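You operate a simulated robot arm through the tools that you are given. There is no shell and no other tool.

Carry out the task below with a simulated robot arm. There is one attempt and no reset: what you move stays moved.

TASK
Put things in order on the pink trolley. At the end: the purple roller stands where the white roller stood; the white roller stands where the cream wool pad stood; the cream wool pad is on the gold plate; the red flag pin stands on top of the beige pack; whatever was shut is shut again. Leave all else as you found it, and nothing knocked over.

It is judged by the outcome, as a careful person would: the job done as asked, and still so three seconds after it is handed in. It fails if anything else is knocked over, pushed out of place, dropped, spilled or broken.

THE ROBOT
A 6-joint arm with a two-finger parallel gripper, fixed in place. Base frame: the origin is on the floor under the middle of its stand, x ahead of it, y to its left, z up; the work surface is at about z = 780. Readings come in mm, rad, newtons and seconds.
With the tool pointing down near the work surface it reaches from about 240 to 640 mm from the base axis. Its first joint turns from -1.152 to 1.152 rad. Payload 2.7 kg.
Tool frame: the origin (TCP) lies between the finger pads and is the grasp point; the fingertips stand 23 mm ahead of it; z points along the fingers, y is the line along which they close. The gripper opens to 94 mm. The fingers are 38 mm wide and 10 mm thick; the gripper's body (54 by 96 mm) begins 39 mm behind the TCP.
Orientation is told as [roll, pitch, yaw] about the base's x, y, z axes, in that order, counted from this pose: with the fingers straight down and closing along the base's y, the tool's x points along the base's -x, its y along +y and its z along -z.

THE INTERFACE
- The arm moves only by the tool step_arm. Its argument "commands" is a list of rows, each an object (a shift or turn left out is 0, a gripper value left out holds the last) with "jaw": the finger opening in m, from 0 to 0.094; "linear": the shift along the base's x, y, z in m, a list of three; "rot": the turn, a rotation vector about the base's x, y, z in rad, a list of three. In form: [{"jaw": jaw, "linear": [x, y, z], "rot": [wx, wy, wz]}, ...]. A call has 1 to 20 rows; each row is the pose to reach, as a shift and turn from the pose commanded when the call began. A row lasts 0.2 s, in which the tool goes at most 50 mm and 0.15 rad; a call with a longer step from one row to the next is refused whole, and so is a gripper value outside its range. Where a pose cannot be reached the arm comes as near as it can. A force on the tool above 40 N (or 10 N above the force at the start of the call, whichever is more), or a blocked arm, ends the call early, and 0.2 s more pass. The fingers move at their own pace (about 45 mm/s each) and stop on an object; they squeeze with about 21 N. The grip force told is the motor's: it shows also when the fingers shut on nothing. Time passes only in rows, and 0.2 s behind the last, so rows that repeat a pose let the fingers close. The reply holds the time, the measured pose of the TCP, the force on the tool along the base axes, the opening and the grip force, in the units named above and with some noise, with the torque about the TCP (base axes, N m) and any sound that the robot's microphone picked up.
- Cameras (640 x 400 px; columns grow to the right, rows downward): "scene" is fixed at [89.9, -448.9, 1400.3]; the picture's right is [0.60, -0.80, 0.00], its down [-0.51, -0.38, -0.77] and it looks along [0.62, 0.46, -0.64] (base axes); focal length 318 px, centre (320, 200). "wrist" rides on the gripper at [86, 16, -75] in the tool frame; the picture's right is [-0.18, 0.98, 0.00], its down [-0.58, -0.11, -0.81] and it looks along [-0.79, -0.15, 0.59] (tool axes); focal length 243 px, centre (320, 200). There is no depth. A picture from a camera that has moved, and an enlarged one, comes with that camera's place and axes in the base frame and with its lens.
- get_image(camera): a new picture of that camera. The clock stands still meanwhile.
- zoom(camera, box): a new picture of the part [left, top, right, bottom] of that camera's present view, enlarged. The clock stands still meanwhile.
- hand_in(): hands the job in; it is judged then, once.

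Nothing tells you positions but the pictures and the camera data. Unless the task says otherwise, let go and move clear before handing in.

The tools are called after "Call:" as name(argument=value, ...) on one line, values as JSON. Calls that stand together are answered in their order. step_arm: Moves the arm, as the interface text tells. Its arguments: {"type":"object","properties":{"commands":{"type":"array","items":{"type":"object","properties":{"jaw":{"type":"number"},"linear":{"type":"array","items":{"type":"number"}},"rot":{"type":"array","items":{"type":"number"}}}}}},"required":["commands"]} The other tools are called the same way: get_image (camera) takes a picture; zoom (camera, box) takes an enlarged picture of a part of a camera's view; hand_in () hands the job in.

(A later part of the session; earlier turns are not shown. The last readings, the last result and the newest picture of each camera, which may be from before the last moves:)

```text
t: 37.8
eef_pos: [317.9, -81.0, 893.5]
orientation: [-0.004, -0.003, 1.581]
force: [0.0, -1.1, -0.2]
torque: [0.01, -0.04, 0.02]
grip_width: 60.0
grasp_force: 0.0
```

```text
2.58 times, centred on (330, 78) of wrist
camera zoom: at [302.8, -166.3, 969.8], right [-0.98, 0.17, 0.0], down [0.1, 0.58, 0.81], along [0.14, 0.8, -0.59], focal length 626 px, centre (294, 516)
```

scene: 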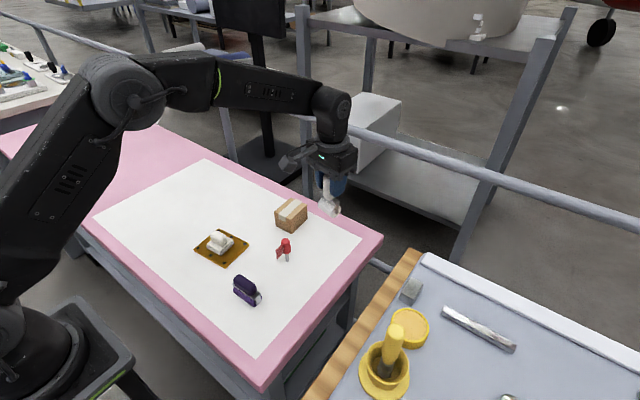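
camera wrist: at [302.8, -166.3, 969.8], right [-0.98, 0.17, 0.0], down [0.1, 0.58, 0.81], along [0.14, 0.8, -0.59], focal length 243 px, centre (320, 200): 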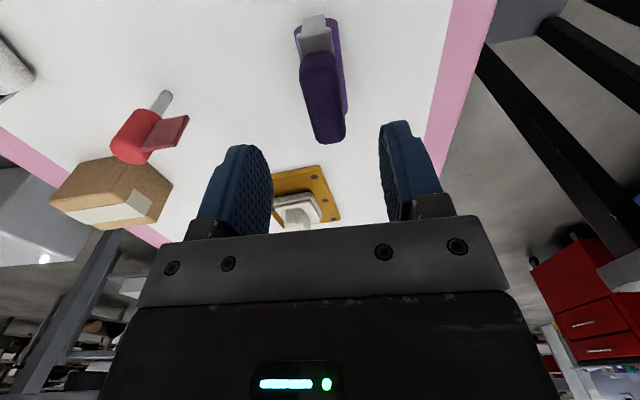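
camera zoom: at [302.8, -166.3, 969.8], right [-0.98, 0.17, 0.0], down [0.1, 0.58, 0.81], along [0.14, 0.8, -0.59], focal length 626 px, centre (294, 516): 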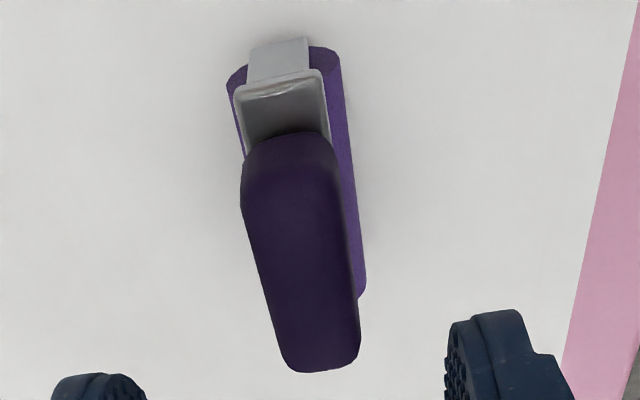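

The handle's centre line is at x≈314.8, y≈-79.5, so I'll correct by a few millimetres, descend to z≈838 and close partially first.

Call:
step_arm(commands=[{"linear": [-0.003, 0.0015, -0.01], "rot": [0, 0, 0.01]}, {"linear": [-0.003, 0.0015, -0.03], "rot": [0, 0, 0.01]}, {"linear": [-0.003, 0.0015, -0.048], "rot": [0, 0, 0.01]}, {"linear": [-0.003, 0.0015, -0.055], "rot": [0, 0, 0.01]}, {"linear": [-0.003, 0.0015, -0.055], "rot": [0, 0, 0.01]}, {"jaw": 0.045, "linear": [-0.003, 0.0015, -0.055], "rot": [0, 0, 0.01]}, {"jaw": 0.035, "linear": [-0.003, 0.0015, -0.055], "rot": [0, 0, 0.01]}, {"jaw": 0.03, "linear": [-0.003, 0.0015, -0.055], "rot": [0, 0, 0.01]}])

Call:
get_image(camera="wrist")

Call:
zoom(camera="scene", box=[200, 220, 300, 310])

```text
t: 39.6
eef_pos: [315.0, -78.3, 838.6]
orientation: [-0.003, -0.003, 1.591]
force: [0.9, 0.7, -0.1]
torque: [0.01, -0.04, 0.01]
grip_width: 30.2
grasp_force: 0.0
```

```text
taken
camera wrist: at [300.3, -165.0, 914.2], right [-0.99, 0.17, 0.0], down [0.1, 0.58, 0.81], along [0.13, 0.8, -0.59], focal length 243 px, centre (320, 200)
```

wrist: 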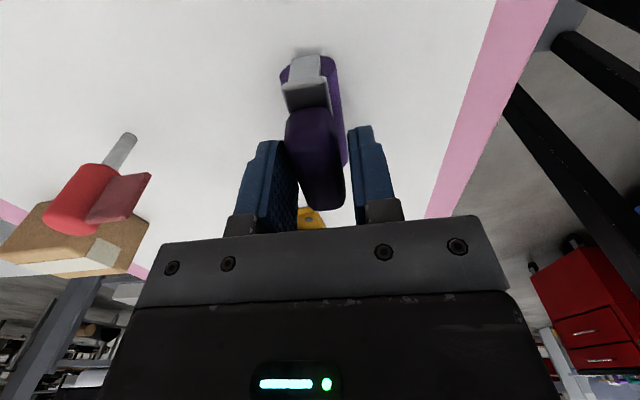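

```text
4.44 times, centred on (250, 265) of scene
camera zoom: at [89.9, -448.9, 1400.3], right [0.6, -0.8, 0.0], down [-0.51, -0.38, -0.77], along [0.62, 0.46, -0.64], focal length 1413 px, centre (631, -89)
```

zoom: 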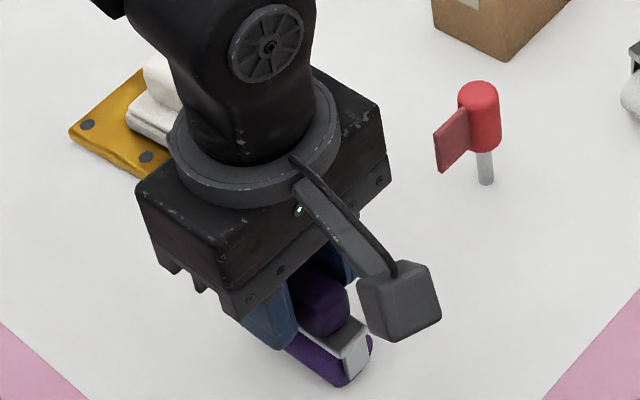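

The handle sits between the fingers nicely centred. Closing now.

Call:
step_arm(commands=[{"jaw": 0.025}, {"jaw": 0.021}, {"jaw": 0.017}, {"jaw": 0.01}, {"jaw": 0.0}, {"jaw": 0.0}])

Call:
get_image(camera="wrist")

```text
t: 41.0
eef_pos: [314.4, -79.6, 839.2]
orientation: [-0.001, -0.003, 1.591]
force: [0.8, 0.5, 2.1]
torque: [-0.02, 0.0, -0.01]
grip_width: 21.5
grasp_force: 20.8
```

```text
taken
camera wrist: at [300.4, -165.0, 914.2], right [-0.99, 0.17, 0.0], down [0.1, 0.58, 0.81], along [0.13, 0.8, -0.59], focal length 243 px, centre (320, 200)
```

wrist: 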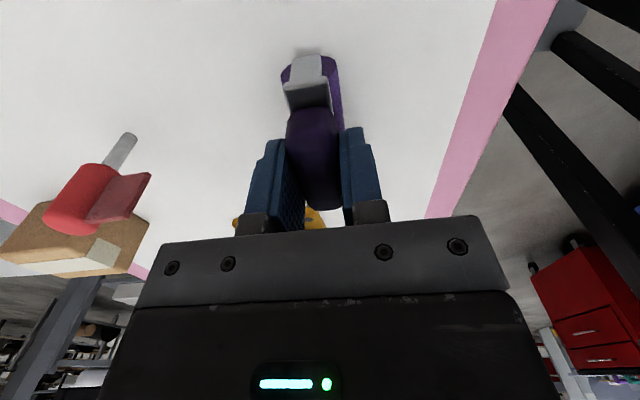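

The purple roller is gripped (21.5 mm). I'll lift it and carry it to the white roller's former spot at about (518,139.5).

Call:
step_arm(commands=[{"linear": [0, 0, 0.008]}, {"linear": [0, 0, 0.025]}, {"linear": [0, 0, 0.055]}, {"linear": [0, 0, 0.09]}, {"linear": [0, 0, 0.12]}, {"linear": [0.01, 0.011, 0.125]}, {"linear": [0.027, 0.029, 0.125]}, {"linear": [0.047, 0.05, 0.125]}, {"linear": [0.067, 0.072, 0.125]}, {"linear": [0.087, 0.094, 0.125]}, {"linear": [0.107, 0.115, 0.125]}, {"linear": [0.127, 0.137, 0.125]}, {"linear": [0.147, 0.158, 0.125]}, {"linear": [0.167, 0.18, 0.125]}, {"linear": [0.184, 0.198, 0.125]}, {"linear": [0.197, 0.212, 0.125]}, {"linear": [0.203, 0.2185, 0.125]}, {"linear": [0.203, 0.2185, 0.125]}])

Call:
get_image(camera="scene")

Call:
get_image(camera="wrist")

```text
t: 44.8
eef_pos: [517.6, 140.5, 963.9]
orientation: [-0.004, -0.001, 1.591]
force: [0.1, 0.4, -1.6]
torque: [-0.01, 0.01, -0.02]
grip_width: 21.8
grasp_force: 20.7
```

```text
taken
```

scene: 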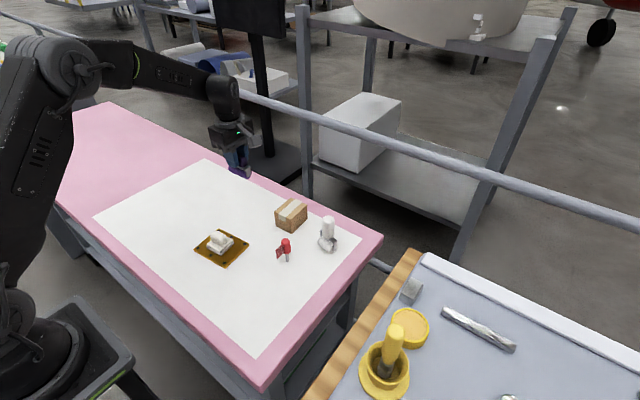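

```text
taken
camera wrist: at [503.5, 53.5, 1039.0], right [-0.99, 0.17, 0.0], down [0.1, 0.58, 0.81], along [0.13, 0.8, -0.59], focal length 243 px, centre (320, 200)
```

wrist: 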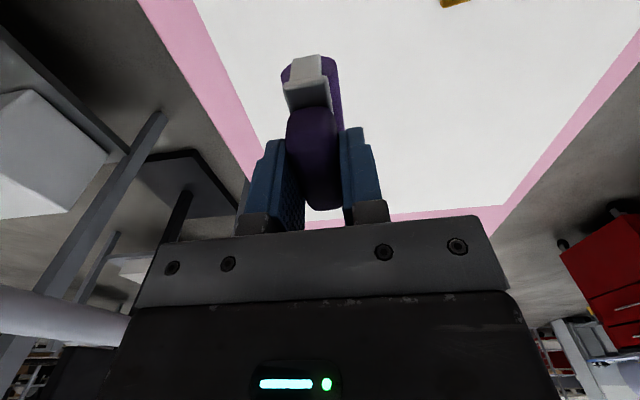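

The purple roller hangs level over the target. I'll lower it to a few millimetres above the surface.

Call:
step_arm(commands=[{"linear": [0, -0.001, -0.02]}, {"linear": [0, -0.001, -0.045]}, {"linear": [0, -0.001, -0.07]}, {"linear": [0, -0.001, -0.095]}, {"linear": [0, -0.001, -0.112]}, {"linear": [0, -0.001, -0.12]}, {"linear": [0, -0.001, -0.12]}])

Call:
zoom(camera="scene", box=[200, 150, 290, 220])

```text
t: 46.4
eef_pos: [517.8, 137.3, 844.0]
orientation: [-0.002, -0.005, 1.59]
force: [-0.6, -0.4, -0.9]
torque: [0.02, 0.01, -0.01]
grip_width: 21.7
grasp_force: 21.1
```

```text
5.71 times, centred on (245, 185) of scene
camera zoom: at [90.0, -448.9, 1400.3], right [0.6, -0.8, 0.0], down [-0.51, -0.38, -0.77], along [0.62, 0.46, -0.64], focal length 1817 px, centre (749, 286)
```

zoom: 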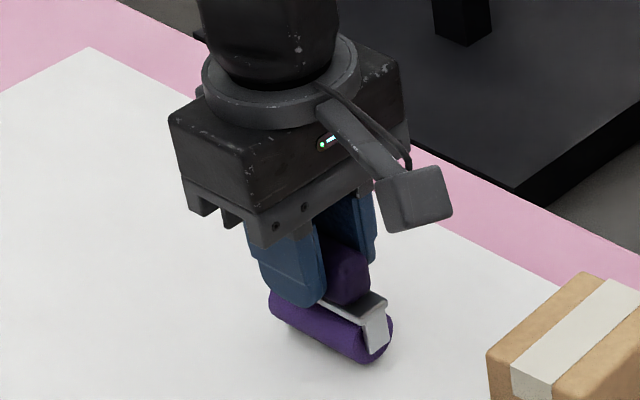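

Call:
step_arm(commands=[{"linear": [0, 0.0015, -0.001]}, {"linear": [0, 0.0015, -0.002]}, {"linear": [0, 0.0015, -0.003]}, {"linear": [0, 0.0015, -0.004]}, {"linear": [0, 0.0015, -0.004]}])

```text
t: 47.6
eef_pos: [516.9, 141.1, 839.3]
orientation: [-0.001, -0.004, 1.59]
force: [-0.2, -0.3, -1.6]
torque: [0.04, -0.02, 0.01]
grip_width: 21.5
grasp_force: 20.9
```

Call:
step_arm(commands=[{"linear": [0, 0, -0.0005]}, {"linear": [0, 0, -0.001]}, {"linear": [0, 0, -0.001]}])

```text
t: 48.4
eef_pos: [518.4, 139.0, 839.7]
orientation: [-0.001, -0.004, 1.59]
force: [0.4, 0.3, -0.5]
torque: [-0.02, -0.02, 0.0]
grip_width: 21.8
grasp_force: 20.6
```

Call:
step_arm(commands=[{"linear": [0, 0, -0.0005]}, {"linear": [0, 0, -0.001]}, {"linear": [0, 0, -0.001]}])

```text
t: 49.2
eef_pos: [516.3, 140.4, 837.8]
orientation: [-0.002, -0.002, 1.589]
force: [-3.6, -2.6, 9.1]
torque: [-0.09, 0.24, -0.02]
grip_width: 21.6
grasp_force: 21.0
```

Contact at about 9 N. I'll ease off half a millimetre and open slowly.

Call:
step_arm(commands=[{"linear": [0, 0, 0.0005]}, {"jaw": 0.023, "linear": [0, 0, 0.0005]}, {"jaw": 0.026, "linear": [0, 0, 0.0005]}, {"jaw": 0.03, "linear": [0, 0, 0.0005]}, {"jaw": 0.034, "linear": [0, 0, 0.0005]}, {"jaw": 0.034, "linear": [0, 0, 0.0005]}])

Call:
zoom(camera="scene", box=[200, 150, 290, 220])

Call:
get_image(camera="wrist")

```text
t: 50.6
eef_pos: [518.0, 139.4, 839.0]
orientation: [-0.002, -0.003, 1.591]
force: [-1.1, 0.2, 0.2]
torque: [-0.03, -0.03, 0.01]
grip_width: 34.0
grasp_force: 0.1
```

```text
5.71 times, centred on (245, 185) of scene
camera zoom: at [89.9, -448.9, 1400.3], right [0.6, -0.8, 0.0], down [-0.51, -0.38, -0.77], along [0.62, 0.46, -0.64], focal length 1817 px, centre (749, 286)
```

zoom: 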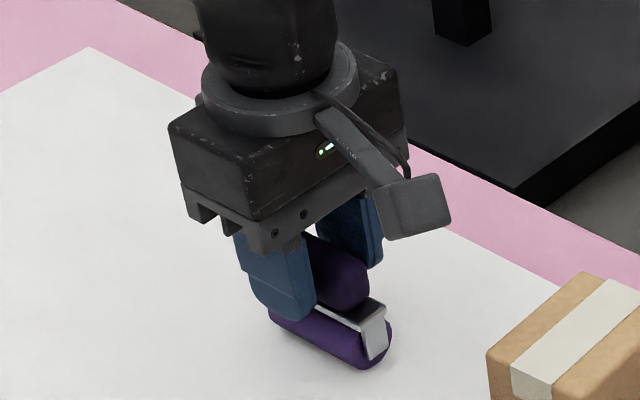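

```text
taken
camera wrist: at [503.3, 54.3, 914.2], right [-0.99, 0.17, 0.0], down [0.1, 0.58, 0.81], along [0.13, 0.8, -0.59], focal length 243 px, centre (320, 200)
```

wrist: 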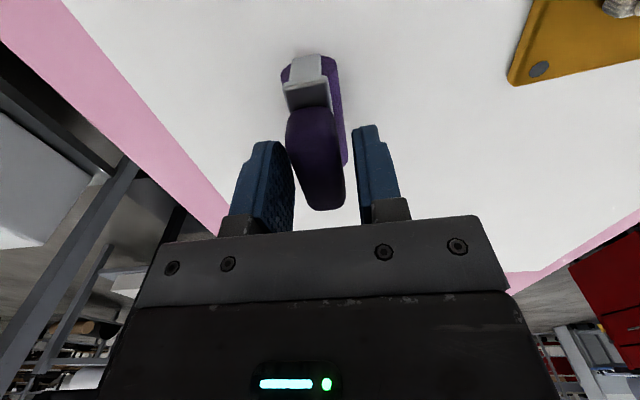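

It stands stable and upright. I'll open a bit more and rise, then check the whole scene.

Call:
step_arm(commands=[{"jaw": 0.045}, {"jaw": 0.055}, {"linear": [0, 0, 0.015]}, {"linear": [0, 0, 0.035]}, {"linear": [0, 0, 0.065]}, {"linear": [0, 0, 0.1]}, {"linear": [0, 0, 0.13]}, {"linear": [-0.03, -0.04, 0.14]}, {"linear": [-0.06, -0.08, 0.14]}, {"linear": [-0.06, -0.08, 0.14]}])

Call:
zoom(camera="scene", box=[180, 160, 380, 320])

Call:
zoom(camera="scene", box=[220, 170, 300, 220])

```text
refused: row 8 steps farther than a row can; nothing moved
```

```text
2.50 times, centred on (280, 240) of scene
camera zoom: at [89.9, -448.9, 1400.3], right [0.6, -0.8, 0.0], down [-0.51, -0.38, -0.77], along [0.62, 0.46, -0.64], focal length 795 px, centre (420, 100)
```

zoom: 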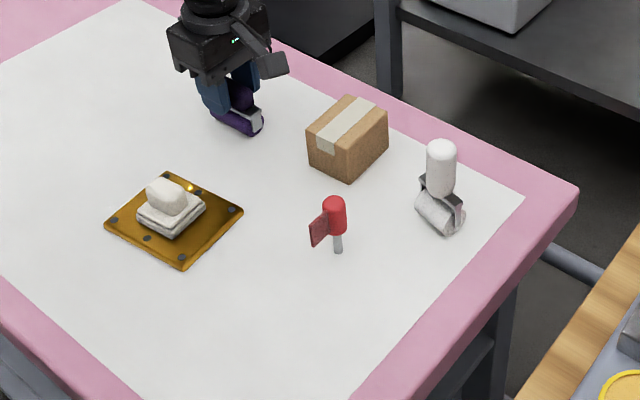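

```text
8.00 times, centred on (260, 195) of scene
camera zoom: at [89.9, -448.9, 1400.3], right [0.6, -0.8, 0.0], down [-0.51, -0.38, -0.77], along [0.62, 0.46, -0.64], focal length 2544 px, centre (800, 240)
```

zoom: 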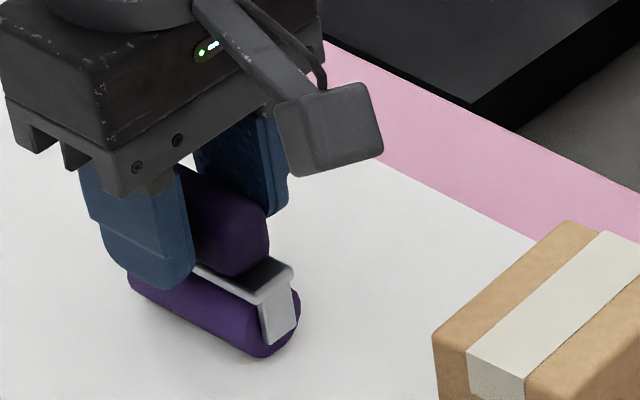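

One row was too long a step and was refused; nothing moved. I'll repeat with smaller steps.

Call:
step_arm(commands=[{"jaw": 0.045}, {"jaw": 0.055}, {"linear": [0, 0, 0.015]}, {"linear": [0, 0, 0.035]}, {"linear": [0, 0, 0.065]}, {"linear": [0, 0, 0.1]}, {"linear": [0, 0, 0.13]}, {"linear": [-0.02, -0.025, 0.14]}, {"linear": [-0.04, -0.05, 0.14]}, {"linear": [-0.06, -0.08, 0.14]}, {"linear": [-0.06, -0.08, 0.14]}])

Call:
zoom(camera="scene", box=[180, 160, 380, 320])

Call:
zoom(camera="scene", box=[220, 170, 300, 220])

```text
t: 53.0
eef_pos: [457.9, 60.3, 979.0]
orientation: [-0.002, -0.003, 1.59]
force: [0.6, 0.3, -0.1]
torque: [-0.01, -0.01, 0.03]
grip_width: 54.9
grasp_force: 0.1
```

```text
2.50 times, centred on (280, 240) of scene
camera zoom: at [89.9, -448.9, 1400.3], right [0.6, -0.8, 0.0], down [-0.51, -0.38, -0.77], along [0.62, 0.46, -0.64], focal length 795 px, centre (420, 100)
```

zoom: 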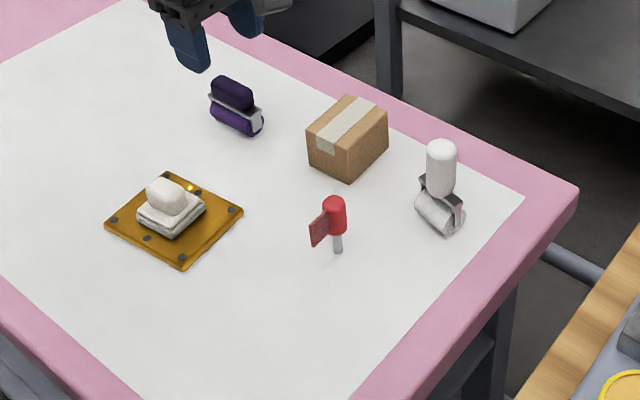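

```text
8.00 times, centred on (260, 195) of scene
camera zoom: at [89.9, -448.9, 1400.3], right [0.6, -0.8, 0.0], down [-0.51, -0.38, -0.77], along [0.62, 0.46, -0.64], focal length 2544 px, centre (800, 240)
```

zoom: 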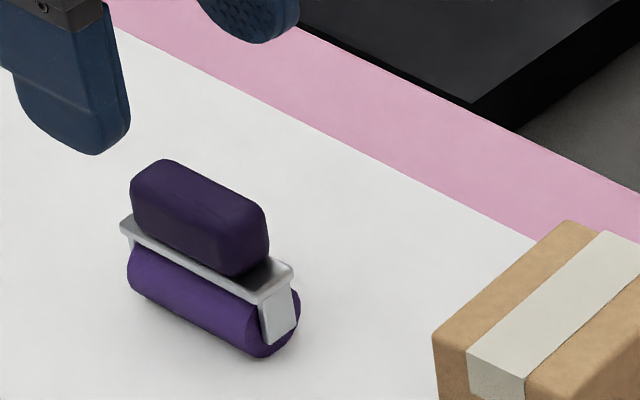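

The purple roller stands where the white one was, and everything else looks undisturbed. Now the pin: I'll turn the gripper back to 0° and move to view it.

Call:
step_arm(commands=[{"jaw": 0.055, "linear": [-0.004, -0.012, 0], "rot": [0, 0, -0.14]}, {"linear": [-0.008, -0.024, 0], "rot": [0, 0, -0.28]}, {"linear": [-0.012, -0.036, 0], "rot": [0, 0, -0.42]}, {"linear": [-0.016, -0.048, 0], "rot": [0, 0, -0.56]}, {"linear": [-0.02, -0.06, 0], "rot": [0, 0, -0.7]}, {"linear": [-0.024, -0.072, 0], "rot": [0, 0, -0.84]}, {"linear": [-0.028, -0.084, 0], "rot": [0, 0, -0.98]}, {"linear": [-0.032, -0.096, 0], "rot": [0, 0, -1.12]}, {"linear": [-0.036, -0.108, 0], "rot": [0, 0, -1.26]}, {"linear": [-0.04, -0.12, -0.005], "rot": [0, 0, -1.4]}, {"linear": [-0.044, -0.13, -0.01], "rot": [0, 0, -1.5]}, {"linear": [-0.048, -0.14, -0.015], "rot": [0, 0, -1.59]}, {"linear": [-0.048, -0.14, -0.015], "rot": [0, 0, -1.59]}])

Call:
get_image(camera="wrist")

Call:
zoom(camera="wrist", box=[240, 20, 400, 120])

Call:
zoom(camera="scene", box=[265, 225, 305, 270])

```text
t: 55.8
eef_pos: [409.2, -79.1, 962.6]
orientation: [-0.003, 0.001, -0.001]
force: [0.3, -0.2, 0.4]
torque: [-0.01, 0.01, -0.06]
grip_width: 55.0
grasp_force: 0.1
```

```text
taken
camera wrist: at [322.9, -62.5, 1038.9], right [0.19, 0.98, 0.0], down [0.58, -0.11, 0.81], along [0.79, -0.15, -0.59], focal length 243 px, centre (320, 200)
```

wrist: 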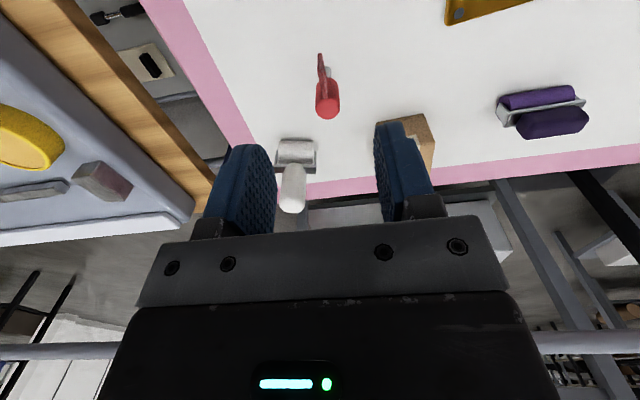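

```text
4.00 times, centred on (320, 70) of wrist
camera zoom: at [322.9, -62.5, 1038.9], right [0.19, 0.98, 0.0], down [0.58, -0.11, 0.81], along [0.79, -0.15, -0.59], focal length 970 px, centre (320, 720)
```

zoom: 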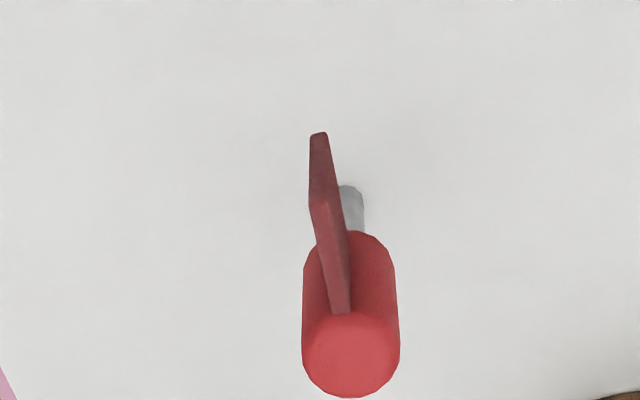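

```text
8.89 times, centred on (285, 248) of scene
camera zoom: at [89.9, -448.9, 1400.3], right [0.6, -0.8, 0.0], down [-0.51, -0.38, -0.77], along [0.62, 0.46, -0.64], focal length 2827 px, centre (631, -222)
```

zoom: 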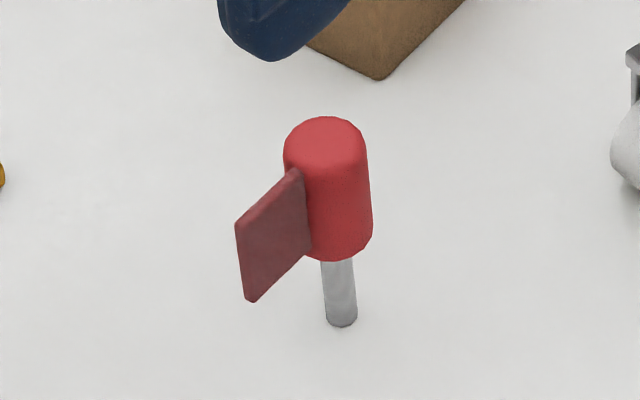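

The pin stands at about (447,-78), cap ~22 mm wide, top near z≈852, flag pointing toward -x. I'll move directly above it and look closely.

Call:
step_arm(commands=[{"jaw": 0.05, "linear": [0.012, 0.0005, -0.01], "rot": [0, 0, 0.03]}, {"linear": [0.025, 0.001, -0.02], "rot": [0, 0, 0.07]}, {"linear": [0.037, 0.0013, -0.03], "rot": [0, 0, 0.07]}, {"linear": [0.037, 0.0013, -0.048], "rot": [0, 0, 0.07]}, {"linear": [0.037, 0.0013, -0.062], "rot": [0, 0, 0.07]}, {"linear": [0.037, 0.0013, -0.062], "rot": [0, 0, 0.07]}])

Call:
get_image(camera="wrist")

Call:
zoom(camera="wrist", box=[240, 40, 400, 140])

Call:
zoom(camera="scene", box=[255, 200, 325, 270])

```text
t: 57.2
eef_pos: [446.3, -79.4, 900.4]
orientation: [-0.001, -0.005, 0.07]
force: [-0.6, 0.0, -0.7]
torque: [-0.01, 0.02, -0.02]
grip_width: 50.1
grasp_force: 0.0
```

```text
taken
camera wrist: at [359.3, -67.4, 976.8], right [0.12, 0.99, 0.0], down [0.59, -0.07, 0.81], along [0.8, -0.09, -0.59], focal length 243 px, centre (320, 200)
```

wrist: 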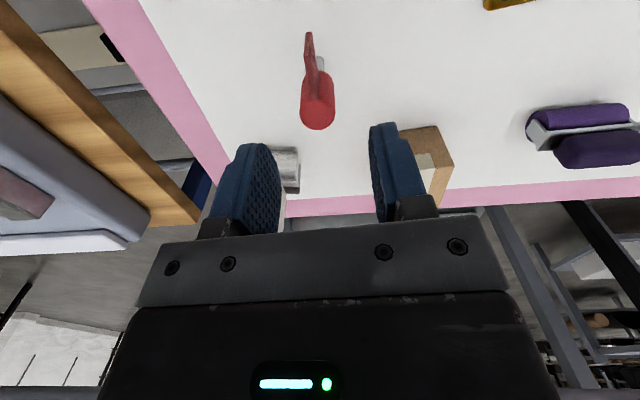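

```text
4.00 times, centred on (320, 90) of wrist
camera zoom: at [359.3, -67.4, 976.8], right [0.12, 0.99, 0.0], down [0.59, -0.07, 0.81], along [0.8, -0.09, -0.59], focal length 970 px, centre (320, 640)
```

zoom: 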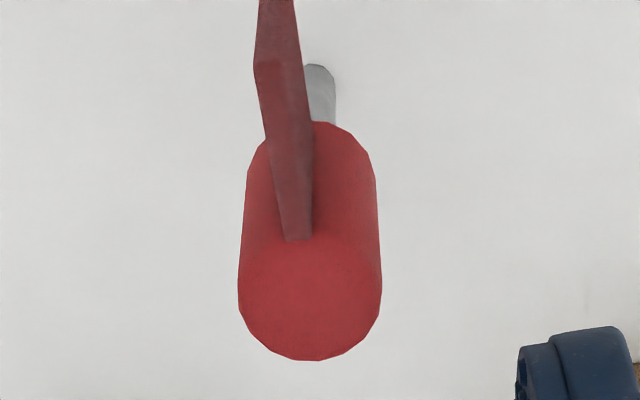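

```text
5.71 times, centred on (290, 235) of scene
camera zoom: at [89.9, -448.9, 1400.3], right [0.6, -0.8, 0.0], down [-0.51, -0.38, -0.77], along [0.62, 0.46, -0.64], focal length 1817 px, centre (491, 0)
```

zoom: 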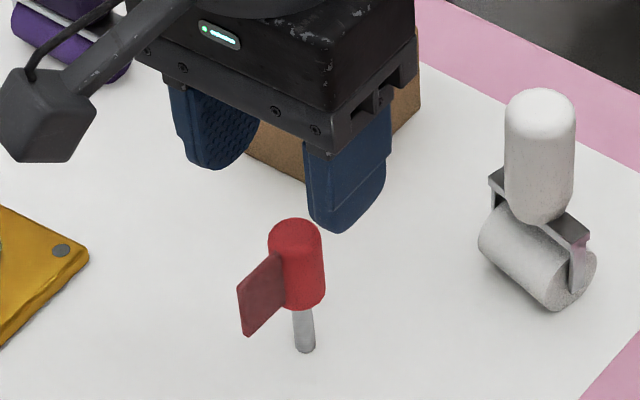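

The cap is about 1.5 mm off in y from the fingers' centre. I'll correct, descend to z≈836 and narrow the fingers without touching.

Call:
step_arm(commands=[{"linear": [0, 0.0015, -0.01]}, {"linear": [0, 0.0015, -0.025]}, {"linear": [0, 0.0015, -0.042]}, {"linear": [0, 0.0015, -0.056]}, {"linear": [0, 0.0015, -0.063]}, {"linear": [0, 0.0015, -0.063]}, {"jaw": 0.04, "linear": [0, 0.0015, -0.063]}, {"jaw": 0.034, "linear": [0, 0.0015, -0.063]}, {"jaw": 0.034, "linear": [0, 0.0015, -0.063]}])

Call:
get_image(camera="wrist")

Call:
zoom(camera="wrist", box=[230, 90, 400, 230])

Call:
zoom(camera="scene", box=[255, 200, 325, 270])

```text
t: 59.2
eef_pos: [447.0, -78.0, 839.3]
orientation: [-0.001, -0.003, 0.07]
force: [0.5, -0.3, 0.1]
torque: [-0.01, 0.0, -0.02]
grip_width: 33.8
grasp_force: 0.0
```

```text
taken
camera wrist: at [359.5, -65.9, 914.2], right [0.12, 0.99, 0.0], down [0.59, -0.07, 0.81], along [0.8, -0.09, -0.59], focal length 243 px, centre (320, 200)
```

wrist: 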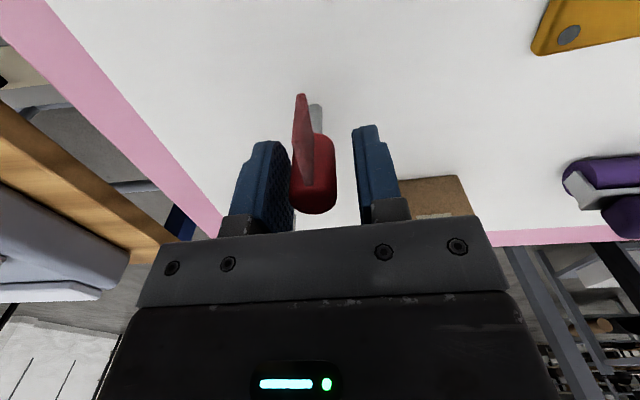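

```text
2.86 times, centred on (315, 160) of wrist
camera zoom: at [359.5, -65.9, 914.2], right [0.12, 0.99, 0.0], down [0.59, -0.07, 0.81], along [0.8, -0.09, -0.59], focal length 693 px, centre (334, 314)
```

zoom: 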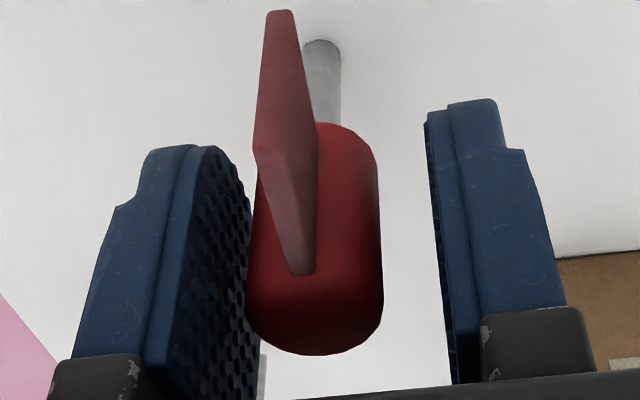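

```text
5.71 times, centred on (290, 235) of scene
camera zoom: at [89.9, -448.9, 1400.3], right [0.6, -0.8, 0.0], down [-0.51, -0.38, -0.77], along [0.62, 0.46, -0.64], focal length 1817 px, centre (491, 0)
```

zoom: 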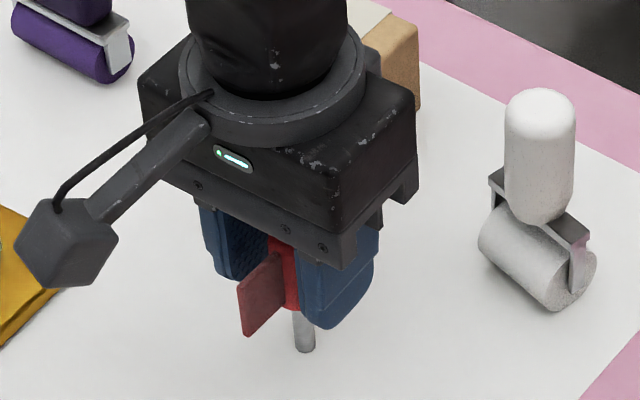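

The camera shows the cap about 2.7 mm toward the left finger. I'll shift by that much and recheck before closing.

Call:
step_arm(commands=[{"jaw": 0.034, "linear": [0, -0.0013, 0]}, {"linear": [0, -0.0026, 0]}, {"linear": [0, -0.0026, 0]}, {"jaw": 0.029, "linear": [0, -0.0026, 0]}, {"jaw": 0.029, "linear": [0, -0.0026, 0]}])

Call:
zoom(camera="wrist", box=[230, 90, 400, 230])

Call:
zoom(camera="scene", box=[255, 200, 325, 270])

```text
t: 60.4
eef_pos: [446.6, -79.9, 838.3]
orientation: [-0.004, -0.004, 0.071]
force: [0.6, 0.2, -0.1]
torque: [0.01, 0.02, -0.02]
grip_width: 28.9
grasp_force: 0.1
```

```text
2.86 times, centred on (315, 160) of wrist
camera zoom: at [359.5, -68.6, 914.2], right [0.12, 0.99, 0.0], down [0.59, -0.07, 0.81], along [0.8, -0.09, -0.59], focal length 693 px, centre (334, 314)
```

zoom: 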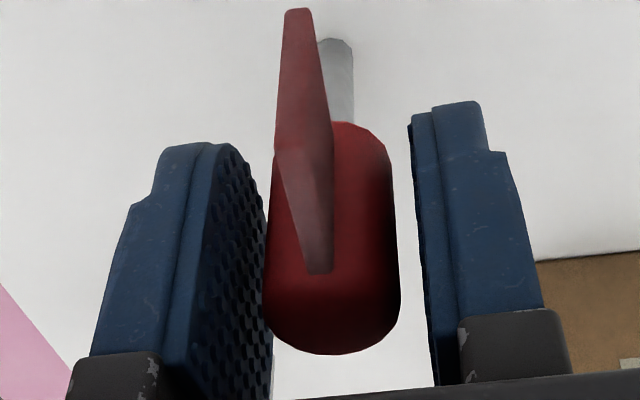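

```text
5.71 times, centred on (290, 235) of scene
camera zoom: at [89.9, -448.9, 1400.3], right [0.6, -0.8, 0.0], down [-0.51, -0.38, -0.77], along [0.62, 0.46, -0.64], focal length 1817 px, centre (491, 0)
```

zoom: 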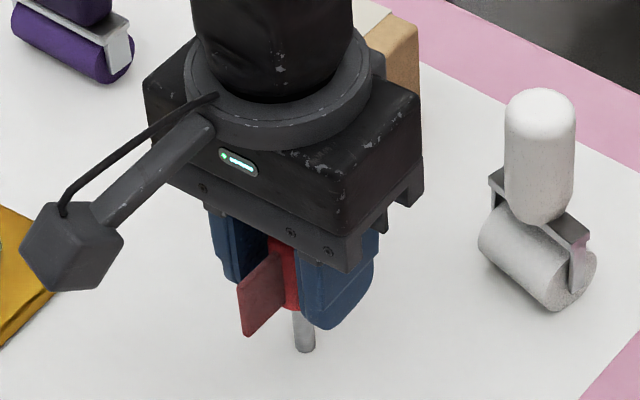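

The cap is now centred to within half a millimetre. Closing slowly.

Call:
step_arm(commands=[{"jaw": 0.027, "linear": [0, -0.0004, 0]}, {"jaw": 0.025, "linear": [0, -0.0004, 0]}, {"jaw": 0.0235, "linear": [0, -0.0004, 0]}, {"jaw": 0.022, "linear": [0, -0.0004, 0]}, {"jaw": 0.0205, "linear": [0, -0.0004, 0]}, {"jaw": 0.015, "linear": [0, -0.0004, 0]}, {"jaw": 0.005, "linear": [0, -0.0004, 0]}, {"jaw": 0.0, "linear": [0, -0.0004, 0]}, {"jaw": 0.0, "linear": [0, -0.0004, 0]}])

Call:
zoom(camera="wrist", box=[230, 90, 400, 230])

Call:
zoom(camera="scene", box=[255, 200, 325, 270])

```text
t: 62.4
eef_pos: [447.0, -79.5, 838.4]
orientation: [-0.001, -0.002, 0.07]
force: [0.1, -0.3, -0.5]
torque: [0.0, 0.02, 0.03]
grip_width: 20.8
grasp_force: 21.0
```

```text
2.86 times, centred on (315, 160) of wrist
camera zoom: at [359.5, -69.0, 914.2], right [0.12, 0.99, 0.0], down [0.59, -0.07, 0.81], along [0.8, -0.09, -0.59], focal length 693 px, centre (334, 314)
```

zoom: 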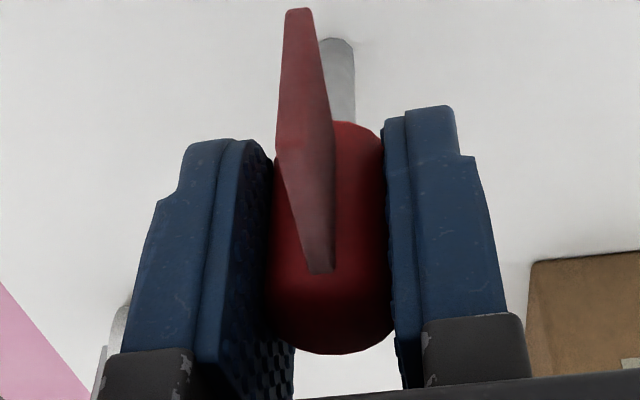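

```text
5.71 times, centred on (290, 235) of scene
camera zoom: at [89.9, -448.9, 1400.3], right [0.6, -0.8, 0.0], down [-0.51, -0.38, -0.77], along [0.62, 0.46, -0.64], focal length 1817 px, centre (491, 0)
```

zoom: 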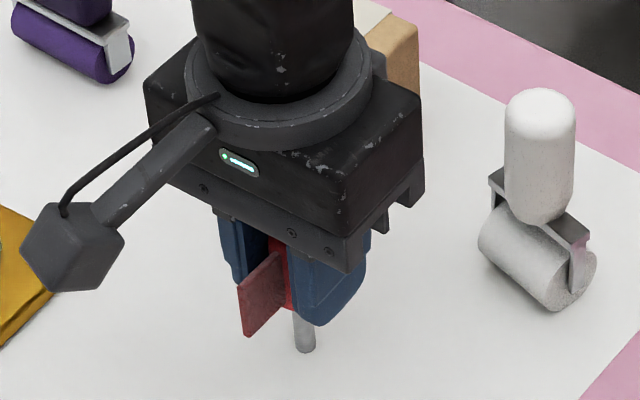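

The pin is gripped without disturbance. I'll lift it and move partway to the pack for a precise look at the pack's top.

Call:
step_arm(commands=[{"linear": [0, 0, 0.006]}, {"linear": [0, 0, 0.02]}, {"linear": [0, 0, 0.045]}, {"linear": [0, 0, 0.075]}, {"linear": [0, 0, 0.105]}, {"linear": [0, 0, 0.125]}, {"linear": [0.01, 0.015, 0.13]}, {"linear": [0.02, 0.032, 0.13]}, {"linear": [0.03, 0.05, 0.13]}, {"linear": [0.04, 0.068, 0.13]}, {"linear": [0.046, 0.08, 0.13]}, {"linear": [0.046, 0.082, 0.13]}, {"linear": [0.046, 0.082, 0.13]}])

Call:
get_image(camera="wrist")

Call:
zoom(camera="scene", box=[240, 160, 350, 260])

```text
t: 65.2
eef_pos: [492.1, 1.9, 970.5]
orientation: [-0.001, -0.004, 0.071]
force: [-0.4, 0.6, -0.4]
torque: [-0.01, 0.0, -0.03]
grip_width: 20.7
grasp_force: 21.1
```

```text
taken
camera wrist: at [405.3, 13.4, 1044.4], right [0.12, 0.99, 0.0], down [0.59, -0.07, 0.81], along [0.8, -0.09, -0.59], focal length 243 px, centre (320, 200)
```

wrist: 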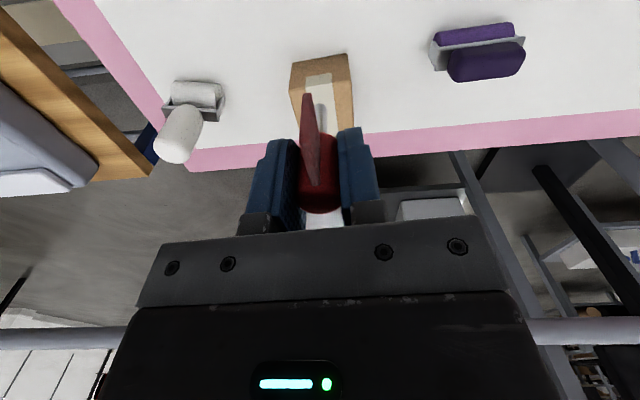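

```text
4.00 times, centred on (295, 210) of scene
camera zoom: at [90.0, -448.9, 1400.3], right [0.6, -0.8, 0.0], down [-0.51, -0.38, -0.77], along [0.62, 0.46, -0.64], focal length 1272 px, centre (420, 160)
```

zoom: 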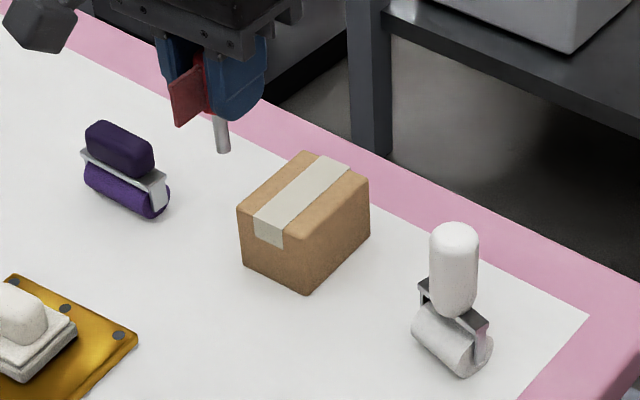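

Call:
zoom(camera="wrist", box=[260, 30, 380, 140])

Call:
zoom(camera="scene", box=[265, 190, 320, 240])

```text
3.64 times, centred on (320, 85) of wrist
camera zoom: at [405.3, 13.4, 1044.4], right [0.12, 0.99, 0.0], down [0.59, -0.07, 0.81], along [0.8, -0.09, -0.59], focal length 882 px, centre (320, 618)
```

zoom: 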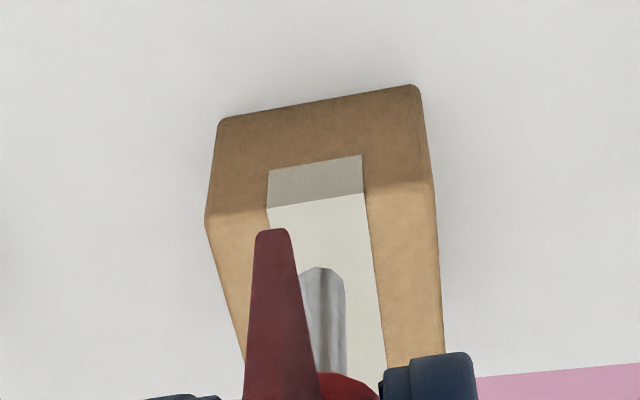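

```text
8.00 times, centred on (292, 215) of scene
camera zoom: at [90.0, -448.9, 1400.3], right [0.6, -0.8, 0.0], down [-0.51, -0.38, -0.77], along [0.62, 0.46, -0.64], focal length 2544 px, centre (540, 80)
```

zoom: 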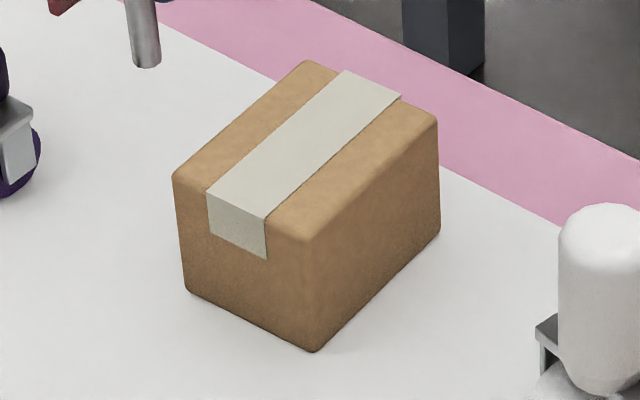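

The pack's top is at about z=833, centred near (557,1). I'll move the pin above the centre and lower to about 8 mm above the top.

Call:
step_arm(commands=[{"linear": [0.015, -0.0005, 0]}, {"linear": [0.032, -0.001, 0]}, {"linear": [0.05, -0.002, 0]}, {"linear": [0.062, -0.0025, 0]}, {"linear": [0.065, -0.0025, 0]}, {"linear": [0.065, -0.0025, -0.015]}, {"linear": [0.065, -0.0025, -0.035]}, {"linear": [0.065, -0.0025, -0.053]}, {"linear": [0.065, -0.0025, -0.064]}, {"linear": [0.065, -0.0025, -0.069]}, {"linear": [0.065, -0.0025, -0.069]}])

Call:
get_image(camera="wrist")

Call:
zoom(camera="scene", box=[255, 165, 335, 240])

Call:
zoom(camera="wrist", box=[250, 50, 390, 150])

```text
t: 67.6
eef_pos: [556.9, -0.2, 899.0]
orientation: [-0.001, -0.003, 0.07]
force: [-0.9, -0.3, -0.6]
torque: [0.01, 0.01, 0.01]
grip_width: 20.6
grasp_force: 21.0
```

```text
taken
camera wrist: at [470.5, 10.7, 974.7], right [0.12, 0.99, 0.0], down [0.59, -0.07, 0.81], along [0.8, -0.09, -0.59], focal length 243 px, centre (320, 200)
```

wrist: 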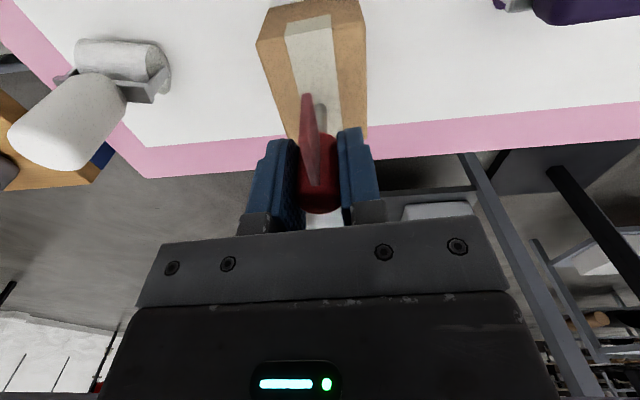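

```text
5.33 times, centred on (295, 202) of scene
camera zoom: at [89.9, -448.9, 1400.3], right [0.6, -0.8, 0.0], down [-0.51, -0.38, -0.77], along [0.62, 0.46, -0.64], focal length 1696 px, centre (453, 187)
```

zoom: 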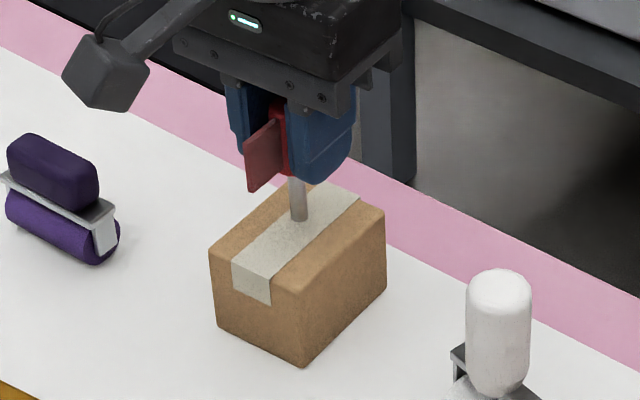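

```text
4.00 times, centred on (320, 100) of wrist
camera zoom: at [470.5, 10.7, 974.7], right [0.12, 0.99, 0.0], down [0.59, -0.07, 0.81], along [0.8, -0.09, -0.59], focal length 970 px, centre (320, 600)
```

zoom: 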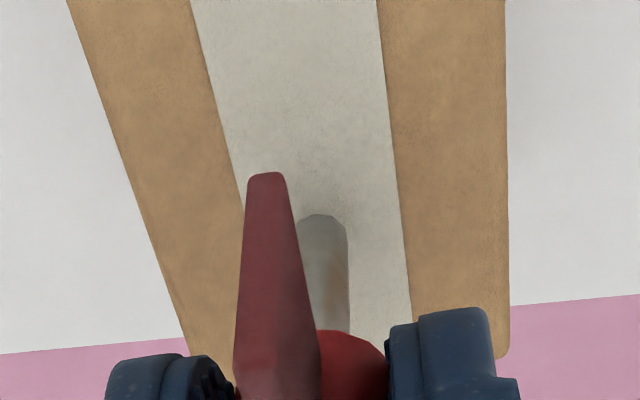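

The stem is right over the pack's centre, about 6–8 mm up. Lowering in small steps.

Call:
step_arm(commands=[{"linear": [0, 0, -0.0015]}, {"linear": [0, 0, -0.003]}, {"linear": [0, 0, -0.004]}, {"linear": [0, 0, -0.004]}])

Call:
zoom(camera="scene", box=[270, 180, 320, 225])

```text
t: 68.6
eef_pos: [557.6, -0.7, 895.3]
orientation: [-0.003, -0.004, 0.07]
force: [-0.6, 0.8, -0.7]
torque: [0.0, 0.01, 0.01]
grip_width: 20.4
grasp_force: 20.5
```

```text
8.89 times, centred on (295, 202) of scene
camera zoom: at [89.9, -448.9, 1400.3], right [0.6, -0.8, 0.0], down [-0.51, -0.38, -0.77], along [0.62, 0.46, -0.64], focal length 2827 px, centre (542, 178)
```

zoom: 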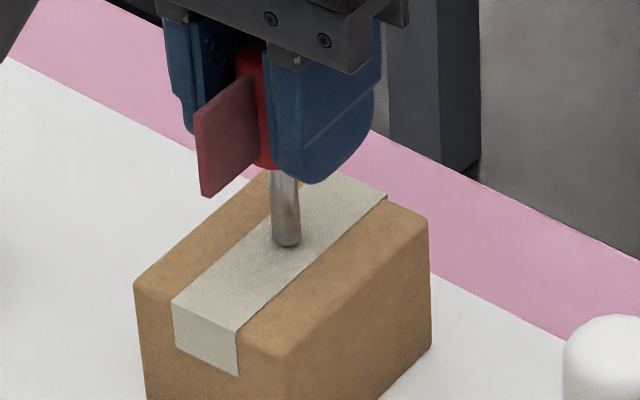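

Call:
step_arm(commands=[{"linear": [0, 0, -0.0005]}, {"linear": [0, 0, -0.001]}, {"linear": [0, 0, -0.001]}])

```text
t: 69.4
eef_pos: [557.9, -0.5, 895.2]
orientation: [-0.003, -0.003, 0.069]
force: [0.8, -0.7, -0.2]
torque: [0.02, 0.0, -0.01]
grip_width: 20.5
grasp_force: 21.1
```

Call:
step_arm(commands=[{"linear": [0, 0, -0.0005]}, {"linear": [0, 0, -0.001]}, {"linear": [0, 0, -0.001]}])

Call:
zoom(camera="scene", box=[270, 180, 320, 225])

```text
t: 70.2
eef_pos: [559.2, -1.1, 894.0]
orientation: [-0.002, -0.003, 0.07]
force: [1.2, -0.4, -0.5]
torque: [0.0, 0.0, 0.04]
grip_width: 20.4
grasp_force: 20.5
```

```text
8.89 times, centred on (295, 202) of scene
camera zoom: at [89.9, -448.9, 1400.3], right [0.6, -0.8, 0.0], down [-0.51, -0.38, -0.77], along [0.62, 0.46, -0.64], focal length 2827 px, centre (542, 178)
```

zoom: 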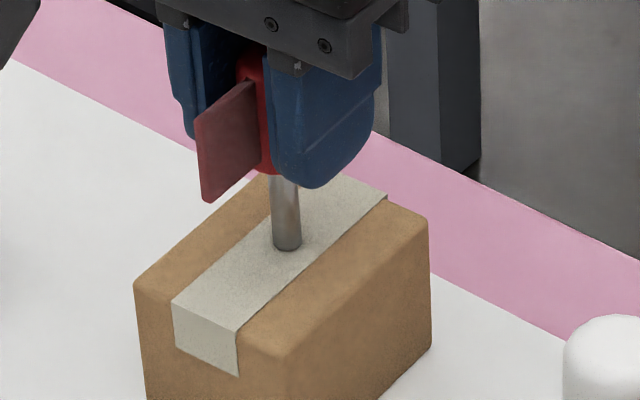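

Call:
step_arm(commands=[{"linear": [0, 0, -0.0005]}, {"linear": [0, 0, -0.001]}, {"linear": [0, 0, -0.001]}])

```text
t: 71.0
eef_pos: [558.5, -1.2, 893.4]
orientation: [-0.002, -0.004, 0.07]
force: [-1.2, 0.2, 6.2]
torque: [-0.02, 0.1, 0.04]
grip_width: 20.7
grasp_force: 21.3
```

Contact on the pack's top (6 N). I'll look once more, then open slowly.

Call:
step_arm(commands=[{"jaw": 0.0212, "linear": [0, 0, 0.0002]}, {"jaw": 0.0222, "linear": [0, 0, 0.0002]}, {"jaw": 0.0235, "linear": [0, 0, 0.0002]}, {"jaw": 0.025, "linear": [0, 0, 0.0002]}, {"jaw": 0.027, "linear": [0, 0, 0.0002]}, {"jaw": 0.03, "linear": [0, 0, 0.0002]}, {"jaw": 0.03, "linear": [0, 0, 0.0002]}])

Call:
zoom(camera="scene", box=[270, 180, 320, 225])

Call:
zoom(camera="wrist", box=[230, 90, 400, 230])

```text
t: 72.6
eef_pos: [557.4, -1.7, 893.5]
orientation: [-0.003, -0.003, 0.07]
force: [-0.4, -0.3, 0.0]
torque: [-0.02, 0.0, -0.03]
grip_width: 29.8
grasp_force: 0.0
```

```text
8.89 times, centred on (295, 202) of scene
camera zoom: at [89.9, -448.9, 1400.3], right [0.6, -0.8, 0.0], down [-0.51, -0.38, -0.77], along [0.62, 0.46, -0.64], focal length 2827 px, centre (542, 178)
```

zoom: 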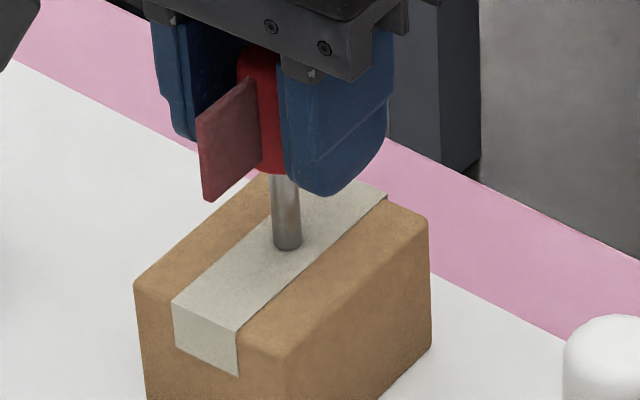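

```text
2.86 times, centred on (315, 160) of wrist
camera zoom: at [470.7, 10.7, 968.5], right [0.12, 0.99, 0.0], down [0.59, -0.07, 0.81], along [0.8, -0.09, -0.59], focal length 693 px, centre (334, 314)
```

zoom: 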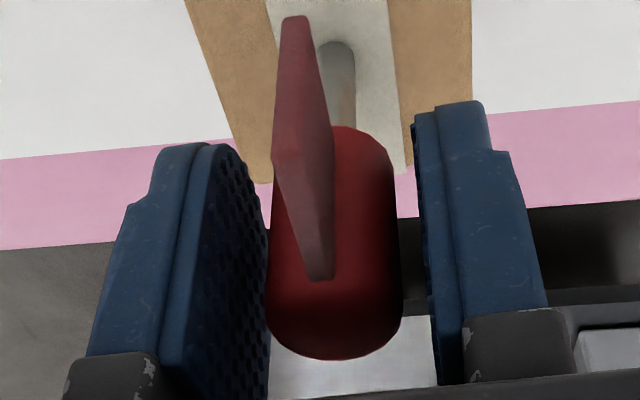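

The pin stands free between the fingers. I'll hold here a second to make sure it isn't leaning before withdrawing.

Call:
step_arm(commands=[{"jaw": 0.034}, {"jaw": 0.038}, {"jaw": 0.042}, {"jaw": 0.042}, {"jaw": 0.042}])

Call:
zoom(camera="scene", box=[270, 180, 320, 225])

Call:
zoom(camera="wrist", box=[230, 90, 400, 230])

```text
t: 73.8
eef_pos: [557.3, -0.8, 893.0]
orientation: [-0.001, -0.005, 0.07]
force: [-0.3, 0.6, 0.5]
torque: [-0.01, -0.03, -0.05]
grip_width: 42.1
grasp_force: 0.0
```

```text
8.89 times, centred on (295, 202) of scene
camera zoom: at [89.9, -448.9, 1400.3], right [0.6, -0.8, 0.0], down [-0.51, -0.38, -0.77], along [0.62, 0.46, -0.64], focal length 2827 px, centre (542, 178)
```

zoom: 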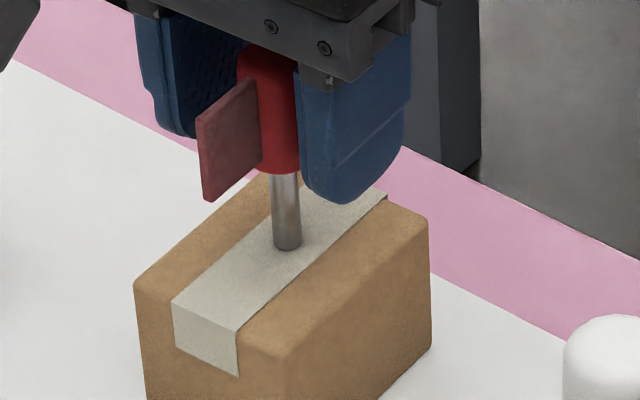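

```text
2.86 times, centred on (315, 160) of wrist
camera zoom: at [470.7, 10.7, 968.5], right [0.12, 0.99, 0.0], down [0.59, -0.07, 0.81], along [0.8, -0.09, -0.59], focal length 693 px, centre (334, 314)
```

zoom: 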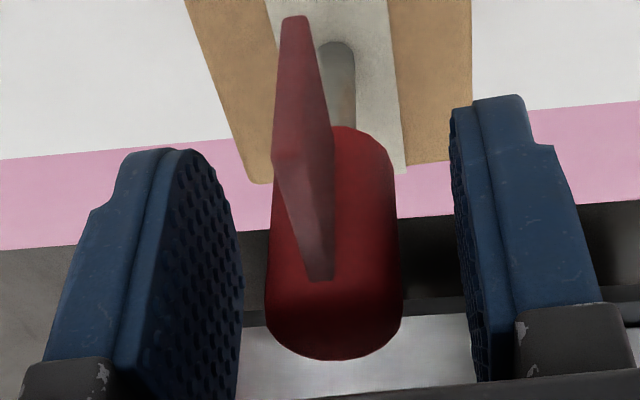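

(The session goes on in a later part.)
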